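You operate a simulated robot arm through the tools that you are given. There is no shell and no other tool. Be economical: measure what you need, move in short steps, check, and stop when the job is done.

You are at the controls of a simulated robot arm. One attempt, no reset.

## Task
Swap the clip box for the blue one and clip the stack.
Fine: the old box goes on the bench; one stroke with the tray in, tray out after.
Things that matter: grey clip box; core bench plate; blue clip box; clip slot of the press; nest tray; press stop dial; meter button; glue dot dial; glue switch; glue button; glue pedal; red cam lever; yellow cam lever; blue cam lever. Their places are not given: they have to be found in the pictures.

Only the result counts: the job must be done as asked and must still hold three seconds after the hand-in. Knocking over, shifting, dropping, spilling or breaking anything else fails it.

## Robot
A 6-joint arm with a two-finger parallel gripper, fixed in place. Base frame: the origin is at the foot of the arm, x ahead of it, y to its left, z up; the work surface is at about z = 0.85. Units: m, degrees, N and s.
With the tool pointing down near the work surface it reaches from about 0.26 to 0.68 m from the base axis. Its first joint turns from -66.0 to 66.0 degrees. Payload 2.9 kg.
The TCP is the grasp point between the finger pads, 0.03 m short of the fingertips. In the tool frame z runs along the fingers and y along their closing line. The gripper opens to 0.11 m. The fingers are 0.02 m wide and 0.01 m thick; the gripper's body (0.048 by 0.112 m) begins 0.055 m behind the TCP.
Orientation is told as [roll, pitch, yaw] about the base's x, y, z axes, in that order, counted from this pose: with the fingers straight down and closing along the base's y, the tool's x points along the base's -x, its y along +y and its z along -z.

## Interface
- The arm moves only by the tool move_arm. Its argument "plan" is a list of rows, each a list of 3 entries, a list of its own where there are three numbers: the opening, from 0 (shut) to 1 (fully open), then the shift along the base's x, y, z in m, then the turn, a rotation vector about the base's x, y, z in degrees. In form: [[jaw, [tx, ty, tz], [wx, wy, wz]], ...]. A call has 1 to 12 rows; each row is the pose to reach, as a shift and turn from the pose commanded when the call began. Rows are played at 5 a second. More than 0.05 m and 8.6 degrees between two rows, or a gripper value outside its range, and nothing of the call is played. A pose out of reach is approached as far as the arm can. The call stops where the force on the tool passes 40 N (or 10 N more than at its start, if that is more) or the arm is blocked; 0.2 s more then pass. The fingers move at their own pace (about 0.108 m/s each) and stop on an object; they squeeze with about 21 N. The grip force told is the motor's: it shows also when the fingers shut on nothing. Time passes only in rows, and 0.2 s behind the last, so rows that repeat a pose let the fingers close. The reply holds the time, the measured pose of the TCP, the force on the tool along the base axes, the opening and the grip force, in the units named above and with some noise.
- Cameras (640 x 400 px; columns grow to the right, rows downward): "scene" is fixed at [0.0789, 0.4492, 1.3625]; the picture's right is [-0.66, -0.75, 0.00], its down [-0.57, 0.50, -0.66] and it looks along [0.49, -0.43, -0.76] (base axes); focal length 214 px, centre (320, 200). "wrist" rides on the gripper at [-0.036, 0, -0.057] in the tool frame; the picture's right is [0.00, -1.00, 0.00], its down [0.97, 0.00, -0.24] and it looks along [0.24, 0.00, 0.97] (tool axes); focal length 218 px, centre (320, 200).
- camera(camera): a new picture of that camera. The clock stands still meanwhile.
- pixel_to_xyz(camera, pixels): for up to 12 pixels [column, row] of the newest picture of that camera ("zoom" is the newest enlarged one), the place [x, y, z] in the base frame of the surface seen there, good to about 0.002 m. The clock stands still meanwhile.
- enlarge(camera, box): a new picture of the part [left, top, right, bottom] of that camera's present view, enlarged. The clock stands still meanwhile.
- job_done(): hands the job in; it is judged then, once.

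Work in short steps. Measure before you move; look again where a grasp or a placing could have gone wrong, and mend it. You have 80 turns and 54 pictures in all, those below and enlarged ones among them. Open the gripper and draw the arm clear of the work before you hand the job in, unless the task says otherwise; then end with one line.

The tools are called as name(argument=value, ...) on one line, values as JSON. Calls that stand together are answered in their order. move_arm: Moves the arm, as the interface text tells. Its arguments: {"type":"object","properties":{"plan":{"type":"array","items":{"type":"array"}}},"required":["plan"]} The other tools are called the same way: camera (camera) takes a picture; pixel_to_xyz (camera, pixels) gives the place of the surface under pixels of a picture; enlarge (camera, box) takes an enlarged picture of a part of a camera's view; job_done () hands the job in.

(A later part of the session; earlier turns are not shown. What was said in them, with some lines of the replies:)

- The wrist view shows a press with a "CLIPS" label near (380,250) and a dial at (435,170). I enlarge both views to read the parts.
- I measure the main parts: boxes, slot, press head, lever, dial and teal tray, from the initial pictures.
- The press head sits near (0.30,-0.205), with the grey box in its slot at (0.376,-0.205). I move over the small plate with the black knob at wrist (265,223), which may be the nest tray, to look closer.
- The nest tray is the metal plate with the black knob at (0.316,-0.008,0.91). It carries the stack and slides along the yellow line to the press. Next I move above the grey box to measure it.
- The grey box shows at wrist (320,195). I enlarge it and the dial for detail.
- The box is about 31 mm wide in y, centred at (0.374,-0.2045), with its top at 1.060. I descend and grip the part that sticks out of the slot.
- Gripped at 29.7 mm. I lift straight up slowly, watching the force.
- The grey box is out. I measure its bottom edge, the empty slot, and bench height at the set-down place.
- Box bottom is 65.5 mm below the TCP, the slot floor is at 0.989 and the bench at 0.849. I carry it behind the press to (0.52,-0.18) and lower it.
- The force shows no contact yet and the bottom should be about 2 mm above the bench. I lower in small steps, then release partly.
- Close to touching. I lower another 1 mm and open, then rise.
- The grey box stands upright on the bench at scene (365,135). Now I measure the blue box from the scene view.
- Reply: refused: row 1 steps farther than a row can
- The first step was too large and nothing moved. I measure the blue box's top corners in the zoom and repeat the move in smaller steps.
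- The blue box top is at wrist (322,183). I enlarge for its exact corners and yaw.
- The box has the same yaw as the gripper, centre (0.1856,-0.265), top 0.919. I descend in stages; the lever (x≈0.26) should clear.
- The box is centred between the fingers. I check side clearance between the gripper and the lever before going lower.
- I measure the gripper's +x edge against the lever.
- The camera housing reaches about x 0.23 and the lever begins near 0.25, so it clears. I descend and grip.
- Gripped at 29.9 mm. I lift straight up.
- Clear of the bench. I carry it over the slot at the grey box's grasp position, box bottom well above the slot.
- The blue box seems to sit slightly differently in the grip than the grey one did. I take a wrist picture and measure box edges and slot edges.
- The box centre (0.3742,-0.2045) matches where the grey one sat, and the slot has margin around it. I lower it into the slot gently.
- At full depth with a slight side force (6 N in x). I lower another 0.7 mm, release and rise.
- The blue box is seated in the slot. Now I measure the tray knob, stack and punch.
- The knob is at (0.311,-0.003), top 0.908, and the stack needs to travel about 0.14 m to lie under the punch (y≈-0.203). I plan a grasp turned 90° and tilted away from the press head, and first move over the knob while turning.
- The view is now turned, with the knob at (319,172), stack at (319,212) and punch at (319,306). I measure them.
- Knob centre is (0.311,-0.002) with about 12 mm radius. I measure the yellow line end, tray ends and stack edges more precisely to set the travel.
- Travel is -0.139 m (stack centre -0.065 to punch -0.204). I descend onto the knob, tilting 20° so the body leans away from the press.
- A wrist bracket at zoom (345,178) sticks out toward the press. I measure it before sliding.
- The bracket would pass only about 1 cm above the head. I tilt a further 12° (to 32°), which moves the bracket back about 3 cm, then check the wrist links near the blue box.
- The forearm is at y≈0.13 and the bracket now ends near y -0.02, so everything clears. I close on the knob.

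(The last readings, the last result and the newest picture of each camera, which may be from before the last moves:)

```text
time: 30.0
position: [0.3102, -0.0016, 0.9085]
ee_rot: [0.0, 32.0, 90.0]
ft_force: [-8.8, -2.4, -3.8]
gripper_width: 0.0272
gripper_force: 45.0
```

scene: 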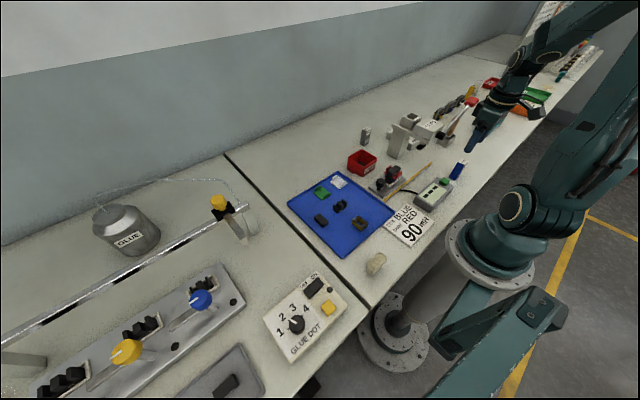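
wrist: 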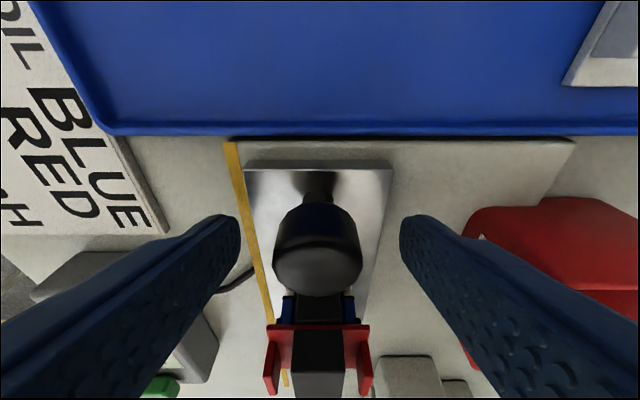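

Gripped (27 mm). I slide a first 3 cm toward the press and watch the force.

move_arm(plan=[[0, [-0.0005, -0.005, 0], [0, 0, 0]], [0, [-0.0005, -0.015, 0], [0, 0, 0]], [0, [-0.0005, -0.03, 0], [0, 0, 0]], [0, [-0.0005, -0.03, 0], [0, 0, 0]]])

camera(camera="wrist")

```text
time: 31.0
position: [0.3105, -0.0311, 0.9091]
ee_rot: [-0.1, 32.1, 90.1]
ft_force: [-6.8, 0.3, -3.5]
gripper_width: 0.0274
gripper_force: 45.0
```

```text
17 pictures are left
```

wrist: 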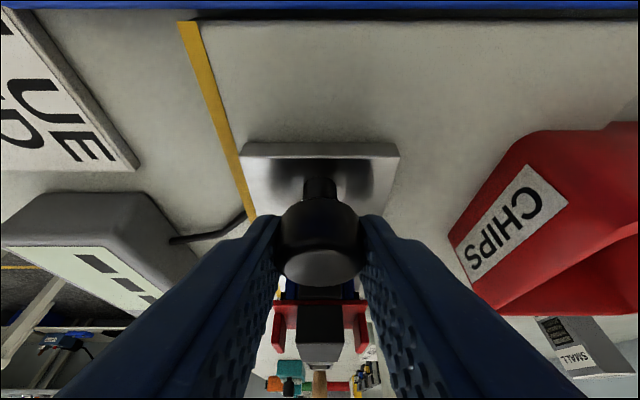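

The tray follows. I slide on 0.08 m.

move_arm(plan=[[0, [0, -0.02, 0], [0, 0, 0]], [0, [0, -0.04, 0], [0, 0, 0]], [0, [0, -0.06, 0], [0, 0, 0]], [0, [0, -0.08, 0], [0, 0, 0]], [0, [0, -0.08, 0], [0, 0, 0]]])

enlarge(camera="scene", box=[360, 70, 460, 200])

```text
time: 32.2
position: [0.3102, -0.1121, 0.9094]
ee_rot: [-0.1, 32.1, 89.8]
ft_force: [-10.4, -0.4, 14.4]
gripper_width: 0.0271
gripper_force: 44.8
```

```text
3.08 times, centred on (410, 135) of scene
```

zoom: 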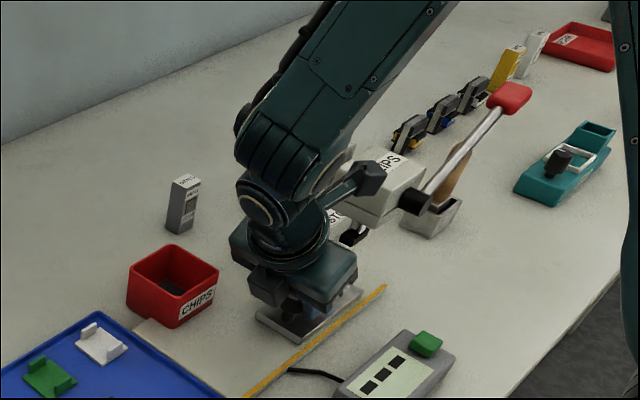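

The vertical force has risen to 14 N. I check the bracket and head positions before going on.

pixel_to_xyz(camera="zoom", pixels=[[375, 175], [383, 185], [378, 195], [365, 190], [345, 190], [310, 190], [338, 160], [385, 215], [355, 285], [270, 325], [300, 290], [320, 265]])

camera(camera="wrist")

```text
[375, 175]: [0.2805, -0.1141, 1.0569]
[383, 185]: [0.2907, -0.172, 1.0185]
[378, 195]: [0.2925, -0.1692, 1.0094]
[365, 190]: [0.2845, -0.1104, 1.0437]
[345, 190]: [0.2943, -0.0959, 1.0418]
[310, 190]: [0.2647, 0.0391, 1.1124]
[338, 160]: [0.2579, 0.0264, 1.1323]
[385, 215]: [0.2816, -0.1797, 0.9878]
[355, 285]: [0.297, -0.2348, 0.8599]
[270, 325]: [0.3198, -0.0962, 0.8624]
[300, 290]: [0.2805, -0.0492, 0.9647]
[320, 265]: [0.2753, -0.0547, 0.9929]
```

```text
15 pictures are left
```

wrist: 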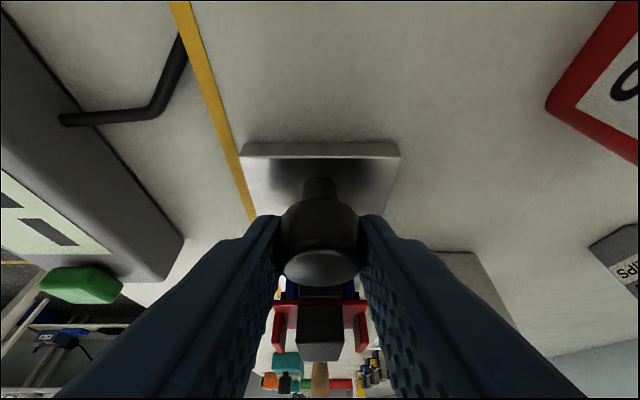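

Nothing touches; the force comes from the constrained knob. I relieve it slightly (+0.5 mm z, -0.5 mm x) and finish the slide in small steps.

move_arm(plan=[[0, [-0.0005, -0.007, 0.0005], [0, 0, 0]], [0, [-0.0005, -0.014, 0.0005], [0, 0, 0]], [0, [-0.0005, -0.021, 0.0005], [0, 0, 0]], [0, [-0.0005, -0.0265, 0.0005], [0, 0, 0]], [0, [-0.0005, -0.0285, 0.0005], [0, 0, 0]], [0, [-0.0005, -0.0285, 0.0005], [0, 0, 0]]])

enlarge(camera="scene", box=[380, 100, 450, 180])

```text
time: 33.6
position: [0.3107, -0.1399, 0.9078]
ee_rot: [0.0, 31.8, 90.1]
ft_force: [-5.8, -2.3, -7.9]
gripper_width: 0.027
gripper_force: 44.9
```

```text
5.00 times, centred on (415, 140) of scene
```

zoom: 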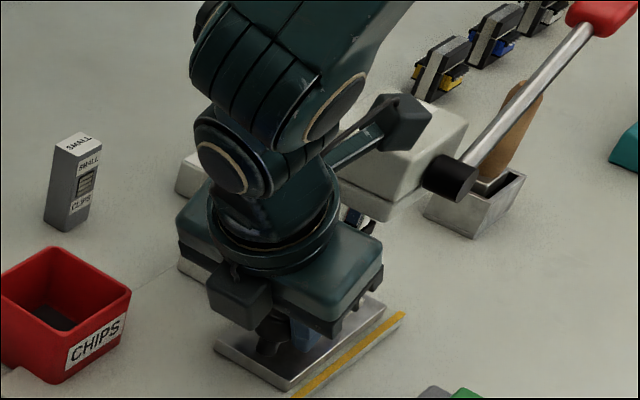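

Travel is 0.138 m. I probe a little further (2 mm) to see whether there is an end stop.

move_arm(plan=[[0, [0, -0.001, 0], [0, 0, 0]], [0, [0, -0.002, 0], [0, 0, 0]], [0, [0, -0.002, 0], [0, 0, 0]]])

```text
time: 34.4
position: [0.3093, -0.1414, 0.9084]
ee_rot: [0.0, 31.9, 90.1]
ft_force: [-4.8, 2.3, -16.4]
gripper_width: 0.027
gripper_force: 44.8
```

No clear end stop; alignment is the guide. I release and withdraw along the tool axis, then look.

move_arm(plan=[[0.3, [0, 0, 0], [0, 0, 0]], [0.6, [0, 0, 0], [0, 0, 0]], [0.6, [0, 0, 0], [0, 0, 0]], [0.6, [0, 0.021, 0.034], [0, 0, 0]], [0.6, [0, 0.045, 0.07], [0, 0, 0]], [0.6, [0, 0.07, 0.11], [0, 0, 0]], [0.6, [0, 0.085, 0.15], [6, 0, 0]], [0.6, [0, 0.09, 0.19], [14, 0, 0]], [0.6, [0, 0.09, 0.23], [22, 0, 0]], [0.6, [0, 0.09, 0.25], [30, 0, 0]], [0.6, [0, 0.09, 0.25], [32, 0, 0]]])

enlarge(camera="scene", box=[370, 90, 450, 190])

camera(camera="wrist")

```text
time: 36.8
position: [0.3097, -0.0518, 1.1596]
ee_rot: [-0.1, -0.1, 90.1]
ft_force: [-0.1, -0.3, -0.2]
gripper_width: 0.0659
gripper_force: 0.1
```

```text
4.00 times, centred on (410, 140) of scene
```

zoom: 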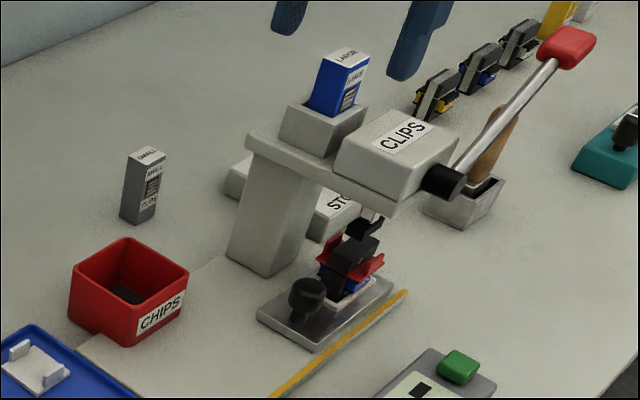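

```text
12 pictures are left
```

wrist: 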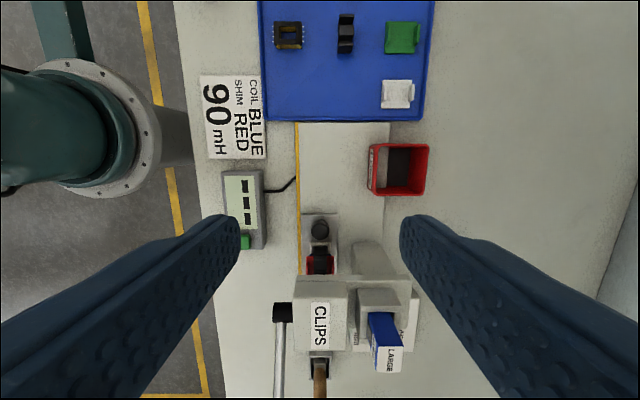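

The stack sits below the punch. I verify the alignment numerically.

pixel_to_xyz(camera="zoom", pixels=[[353, 245], [333, 262], [372, 245], [363, 222], [352, 230], [380, 215], [365, 235], [306, 283]])

pixel_to_xyz(camera="wrist", pixels=[[319, 229], [319, 219], [319, 239], [319, 255], [319, 262], [319, 270], [319, 214]])

```text
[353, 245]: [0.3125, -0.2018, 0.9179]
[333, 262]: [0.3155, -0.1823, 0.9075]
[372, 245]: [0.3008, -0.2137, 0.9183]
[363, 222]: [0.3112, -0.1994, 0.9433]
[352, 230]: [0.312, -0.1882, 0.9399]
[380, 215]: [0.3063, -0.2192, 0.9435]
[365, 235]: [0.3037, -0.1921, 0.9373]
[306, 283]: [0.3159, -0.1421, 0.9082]
```

```text
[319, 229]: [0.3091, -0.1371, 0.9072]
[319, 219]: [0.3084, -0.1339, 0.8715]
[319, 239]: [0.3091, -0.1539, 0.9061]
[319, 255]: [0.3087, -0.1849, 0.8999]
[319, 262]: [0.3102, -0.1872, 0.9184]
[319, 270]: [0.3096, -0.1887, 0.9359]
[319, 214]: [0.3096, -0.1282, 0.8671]
```

The stack centre is at y≈-0.205, under the punch (-0.204). Now the lever: I measure the red knob and brush handle, then move above it with the fingers shut and yaw back to 0.

pixel_to_xyz(camera="zoom", pixels=[[572, 30], [545, 40], [590, 38], [566, 60], [572, 50], [555, 65], [515, 112], [500, 145], [444, 180], [480, 140], [525, 95]])

move_arm(plan=[[0, [-0.004, -0.023, 0], [0, 0, -8]], [0, [-0.008, -0.046, 0], [0, 0, -16]], [0, [-0.012, -0.069, 0], [0, 0, -24]], [0, [-0.016, -0.092, 0], [0, 0, -32]], [0, [-0.02, -0.115, 0], [0, 0, -40]], [0, [-0.024, -0.138, 0], [0, 0, -48]], [0, [-0.028, -0.161, 0], [0, 0, -56]], [0, [-0.032, -0.184, 0], [0, 0, -64]], [0, [-0.036, -0.207, 0], [0, 0, -72]], [0, [-0.04, -0.23, 0], [0, 0, -80]], [0, [-0.044, -0.255, 0], [0, 0, -88]], [0, [-0.047, -0.273, 0], [0, 0, -90]]])

camera(camera="wrist")

```text
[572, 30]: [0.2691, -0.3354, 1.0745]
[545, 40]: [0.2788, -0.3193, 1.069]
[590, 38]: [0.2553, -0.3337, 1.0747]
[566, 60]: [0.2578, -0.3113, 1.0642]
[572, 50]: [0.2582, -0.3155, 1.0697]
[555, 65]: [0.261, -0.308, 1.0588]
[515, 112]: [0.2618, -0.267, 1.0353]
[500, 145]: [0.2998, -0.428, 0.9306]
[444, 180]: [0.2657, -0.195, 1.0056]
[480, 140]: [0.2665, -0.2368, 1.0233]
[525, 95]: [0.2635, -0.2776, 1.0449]
```

```text
time: 39.4
position: [0.2623, -0.3252, 1.1595]
ee_rot: [-0.1, 0.0, -0.1]
ft_force: [-0.2, -0.3, -0.8]
gripper_width: 0.0
gripper_force: 21.7
```

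```text
11 pictures are left
```

wrist: 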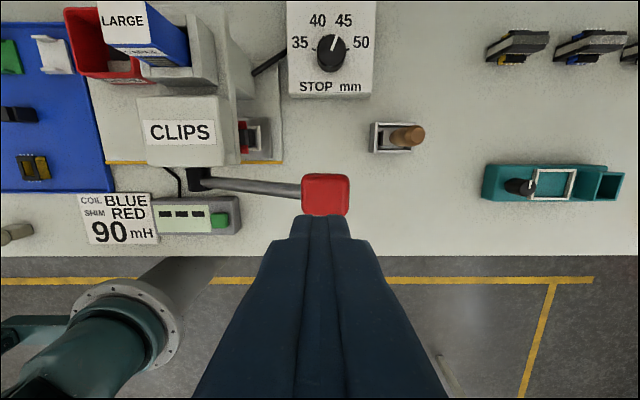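

The knob is just ahead of the fingertips at (325,195). I measure its top.

pixel_to_xyz(camera="wrist", pixels=[[325, 195], [305, 195], [345, 195], [325, 178], [325, 212], [200, 180], [270, 188], [410, 137], [425, 135]])

```text
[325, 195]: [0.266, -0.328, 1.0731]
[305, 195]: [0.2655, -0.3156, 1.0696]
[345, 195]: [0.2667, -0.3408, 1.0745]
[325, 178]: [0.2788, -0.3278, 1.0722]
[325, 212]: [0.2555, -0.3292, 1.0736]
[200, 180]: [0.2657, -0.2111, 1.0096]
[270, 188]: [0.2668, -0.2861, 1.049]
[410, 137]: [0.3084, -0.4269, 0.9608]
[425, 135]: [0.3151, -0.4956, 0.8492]
```

Knob top is (0.266,-0.328,1.073), with the pivot near (y -0.2045, z 1.006). I press the knob down along its arc with closed fingers; the call stops itself if the force limit is reached.

move_arm(plan=[[0, [0.004, -0.002, -0.03], [0, 0, 0]], [0, [0.004, -0.003, -0.05], [0, 0, 0]], [0, [0.004, -0.004, -0.06], [0, 0, 0]], [0, [0.004, -0.008, -0.0665], [0, 0, 0]], [0, [0.004, -0.0113, -0.0755], [0, 0, 0]], [0, [0.004, -0.0143, -0.0848], [0, 0, 0]], [0, [0.004, -0.0168, -0.0943], [0, 0, 0]], [0, [0.004, -0.0184, -0.104], [0, 0, 0]], [0, [0.004, -0.0195, -0.1137], [0, 0, 0]], [0, [0.004, -0.0198, -0.1235], [0, 0, 0]], [0, [0.004, -0.0195, -0.1333], [0, 0, 0]], [0, [0.004, -0.0184, -0.143], [0, 0, 0]]])

enlarge(camera="scene", box=[380, 80, 490, 190])

```text
time: 41.8
position: [0.2681, -0.3461, 1.034]
ee_rot: [-0.6, -0.5, -0.2]
ft_force: [-5.1, 3.8, 14.0]
gripper_width: 0.0
gripper_force: 20.8
stopped in row 11: the force on the tool passed its limit (the readings are from after the stop); the commanded pose is now the measured one
```

```text
3.64 times, centred on (435, 135) of scene
```

zoom: 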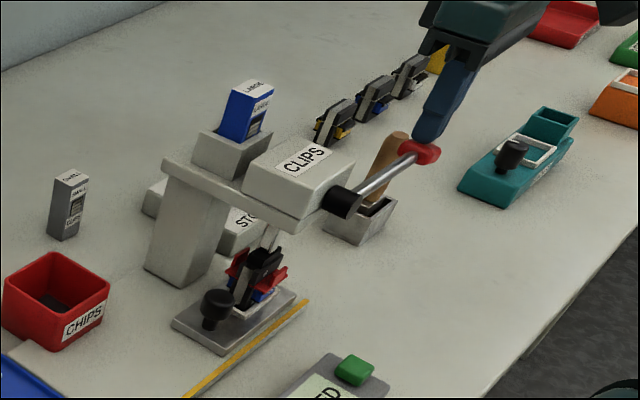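

The lever went down to about horizontal, where the force limit tripped, and the punch is on the stack. I press a little further without letting go, to be sure it is at its end.

move_arm(plan=[[0, [0, 0, -0.002], [0, 0, 0]], [0, [0, 0, -0.004], [0, 0, 0]], [0, [0, 0, -0.006], [0, 0, 0]], [0, [0, 0, -0.008], [0, 0, 0]], [0, [0, 0, -0.008], [0, 0, 0]]])

enlarge(camera="scene", box=[390, 110, 450, 180])

```text
time: 42.3
position: [0.2664, -0.3471, 1.0353]
ee_rot: [-0.8, -0.6, -0.1]
ft_force: [-4.6, 6.1, 14.6]
gripper_width: 0.0
gripper_force: 20.5
stopped in row 2: the force on the tool passed its limit (the readings are from after the stop); the commanded pose is now the measured one
```

```text
5.71 times, centred on (420, 145) of scene
```

zoom: 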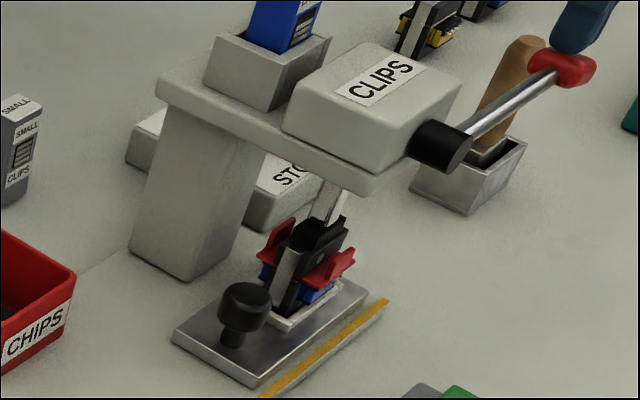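

A silver clip is now visible on the stack and the lever is at its hard end. I rise off the knob and see whether the lever springs back.

move_arm(plan=[[0, [0, 0.0, 0.005], [0, 0, 0]], [0, [0, 0.0, 0.015], [0, 0, 0]], [0, [0, 0.003, 0.03], [0, 0, 0]], [0, [0, 0.006, 0.045], [0, 0, 0]], [0, [0, 0.01, 0.07], [0, 0, 0]], [0, [0, 0.01, 0.11], [0, 0, 0]], [0, [0, 0.01, 0.125], [0, 0, 0]], [0, [0, 0.01, 0.125], [0, 0, 0]]])

enlarge(camera="scene", box=[380, 80, 490, 190])

```text
time: 44.1
position: [0.2673, -0.3372, 1.16]
ee_rot: [-0.7, -0.5, -0.1]
ft_force: [0.6, -0.2, -0.2]
gripper_width: 0.0
gripper_force: 20.8
```

```text
3.64 times, centred on (435, 135) of scene
```

zoom: 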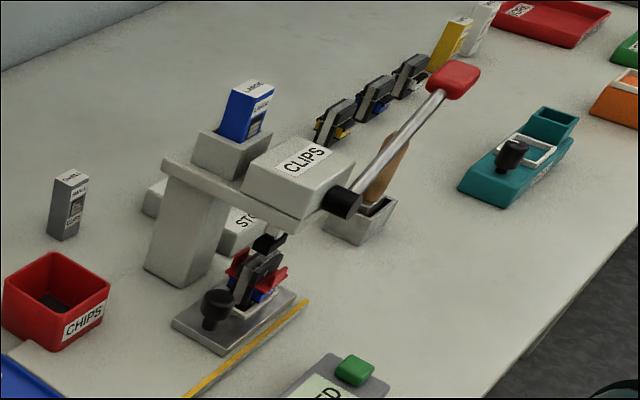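

The lever returned and the clip is on. I move back over the tray knob, turning to 90° again with the jaws opening.

move_arm(plan=[[0.2, [0.0036, 0.0238, 0], [0, 0, 8]], [0.6, [0.0072, 0.0476, 0], [0, 0, 16]], [0.6, [0.0108, 0.0714, 0], [0, 0, 24]], [0.6, [0.0144, 0.0952, 0], [0, 0, 32]], [0.6, [0.018, 0.119, 0], [0, 0, 40]], [0.6, [0.0216, 0.1428, 0], [0, 0, 48]], [0.6, [0.0252, 0.1666, 0], [0, 0, 56]], [0.6, [0.0288, 0.1904, 0], [0, 0, 64]], [0.6, [0.0324, 0.2142, 0], [0, 0, 72]], [0.6, [0.036, 0.238, 0], [0, 0, 80]], [0.6, [0.0396, 0.2618, 0], [0, 0, 88]], [0.6, [0.0424, 0.2854, 0], [0, 0, 90]]])

```text
time: 46.7
position: [0.3101, -0.0507, 1.1586]
ee_rot: [-0.7, -0.6, 90.0]
ft_force: [0.1, -0.4, -0.2]
gripper_width: 0.0662
gripper_force: 0.1
```

I descend to the knob along the reverse of the withdrawal path, tilting 32°.

move_arm(plan=[[0.6, [0, 0, -0.02], [-8, 0.2, 0]], [0.6, [0, 0, -0.06], [-16, 0.4, 0]], [0.6, [0, -0.005, -0.1], [-24, 0.6, 0]], [0.6, [0, -0.02, -0.14], [-32.4, 0.7, 0]], [0.6, [0, -0.045, -0.18], [-32.6, 0.7, 0]], [0.6, [0, -0.07, -0.216], [-32.6, 0.7, 0]], [0.6, [0, -0.0905, -0.25], [-32.6, 0.7, 0]], [0.6, [0, -0.0905, -0.25], [-32.6, 0.7, 0]]])

camera(camera="wrist")

```text
time: 48.5
position: [0.31, -0.1433, 0.9089]
ee_rot: [0.0, 32.1, 90.1]
ft_force: [-0.2, -0.2, 0.2]
gripper_width: 0.066
gripper_force: 0.0
```

```text
7 pictures are left
```

wrist: 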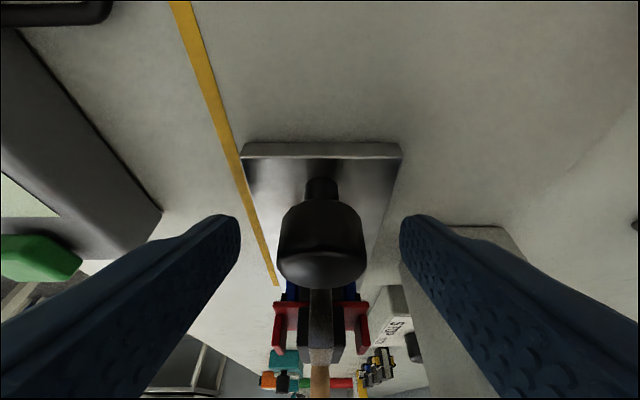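

The knob is centred between the fingers at (321,245). I close on it and pull a first 1 cm outward.

move_arm(plan=[[0.3, [0, 0, 0], [0, 0, 0]], [0, [0, 0, 0], [0, 0, 0]], [0, [0, 0, 0], [0, 0, 0]], [0, [0, 0, 0], [0, 0, 0]], [0, [0, 0.004, 0], [0, 0, 0]], [0, [0, 0.01, 0], [0, 0, 0]], [0, [0, 0.01, 0], [0, 0, 0]]])

```text
time: 50.1
position: [0.31, -0.1328, 0.9078]
ee_rot: [0.1, 32.2, 90.2]
ft_force: [5.0, -0.1, -20.6]
gripper_width: 0.0273
gripper_force: 45.5
```

It slides. I relieve the vertical load (1 mm lower) and pull the tray out.

move_arm(plan=[[0, [0, 0.005, -0.0008], [0, 0, 0]], [0, [0, 0.02, -0.0008], [0, 0, 0]], [0, [0, 0.04, -0.0008], [0, 0, 0]], [0, [0, 0.06, -0.0008], [0, 0, 0]], [0, [0, 0.08, -0.0008], [0, 0, 0]], [0, [0, 0.1, -0.0008], [0, 0, 0]], [0, [0, 0.1, -0.0008], [0, 0, 0]]])

```text
time: 51.7
position: [0.3102, -0.0309, 0.9088]
ee_rot: [-0.1, 32.0, 90.1]
ft_force: [4.5, -0.2, -20.4]
gripper_width: 0.0268
gripper_force: 44.6
```

I finish the pull to the tray's original place.

move_arm(plan=[[0, [0, 0.01, -0.0005], [0, 0, 0]], [0, [0, 0.02, -0.0005], [0, 0, 0]], [0, [0, 0.0265, -0.0005], [0, 0, 0]], [0, [0, 0.0285, -0.0005], [0, 0, 0]], [0, [0, 0.0285, -0.0005], [0, 0, 0]]])

```text
time: 52.9
position: [0.3091, -0.0034, 0.9086]
ee_rot: [-0.1, 32.3, 90.0]
ft_force: [-3.9, 2.2, 18.6]
gripper_width: 0.0269
gripper_force: 45.0
```

The tray is back at its start position. I release and withdraw along the tool axis, straightening up.

move_arm(plan=[[0, [0, 0, 0.0003], [0, 0, 0]], [0.3, [0, 0, 0.0003], [0, 0, 0]], [0.6, [0, 0, 0.0003], [0, 0, 0]], [0.6, [0, 0, 0.0003], [0, 0, 0]], [0.6, [0, 0.021, 0.034], [0, 0, 0]], [0.6, [0, 0.04, 0.07], [0, 0, 0]], [0.6, [0, 0.05, 0.11], [0, 0, 0]], [0.6, [0, 0.06, 0.15], [8, 0, 0]], [0.6, [0, 0.07, 0.19], [16, 0, 0]], [0.6, [0, 0.07, 0.23], [24, 0, 0]], [0.6, [0, 0.07, 0.25], [32, 0, 0]], [0.6, [0, 0.07, 0.25], [32, 0, 0]]])

camera(camera="scene")

enlarge(camera="scene", box=[355, 90, 475, 220])

```text
time: 55.5
position: [0.3102, 0.0657, 1.1591]
ee_rot: [0.1, 0.1, 90.1]
ft_force: [-0.5, 0.1, 0.3]
gripper_width: 0.0659
gripper_force: 0.0
```

```text
6 pictures are left
```

scene: 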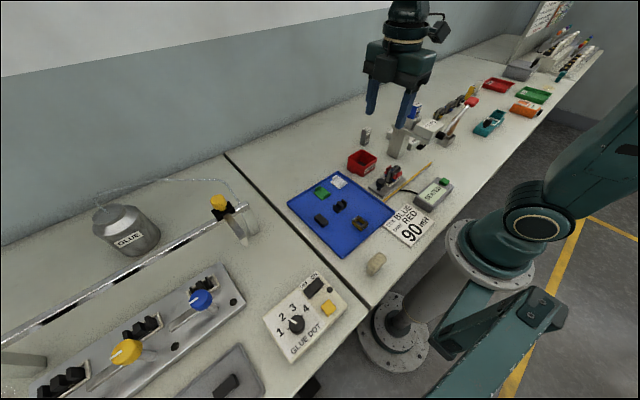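

```text
3.08 times, centred on (415, 155) of scene
```

zoom: 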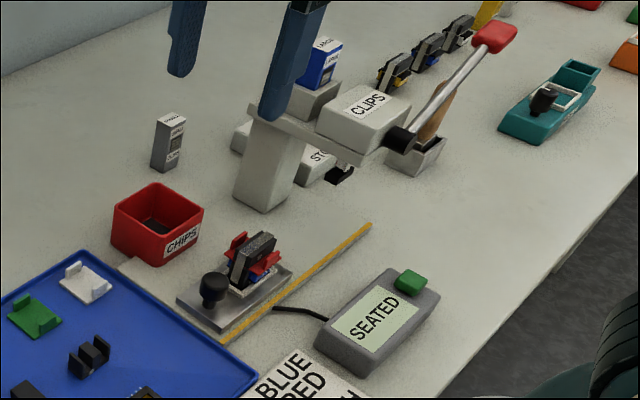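

The meter now reads "SEATED". The tray is back at its start, the blue box is in the slot, the grey box stands on the bench and the gripper is open and clear, so I hand in.

job_done()

```text
The job is handed in.
```

The blue clip box is in the press slot and the grey one stands on the bench. The stack was clipped with one stroke, the meter reads "SEATED", and the tray is back out.
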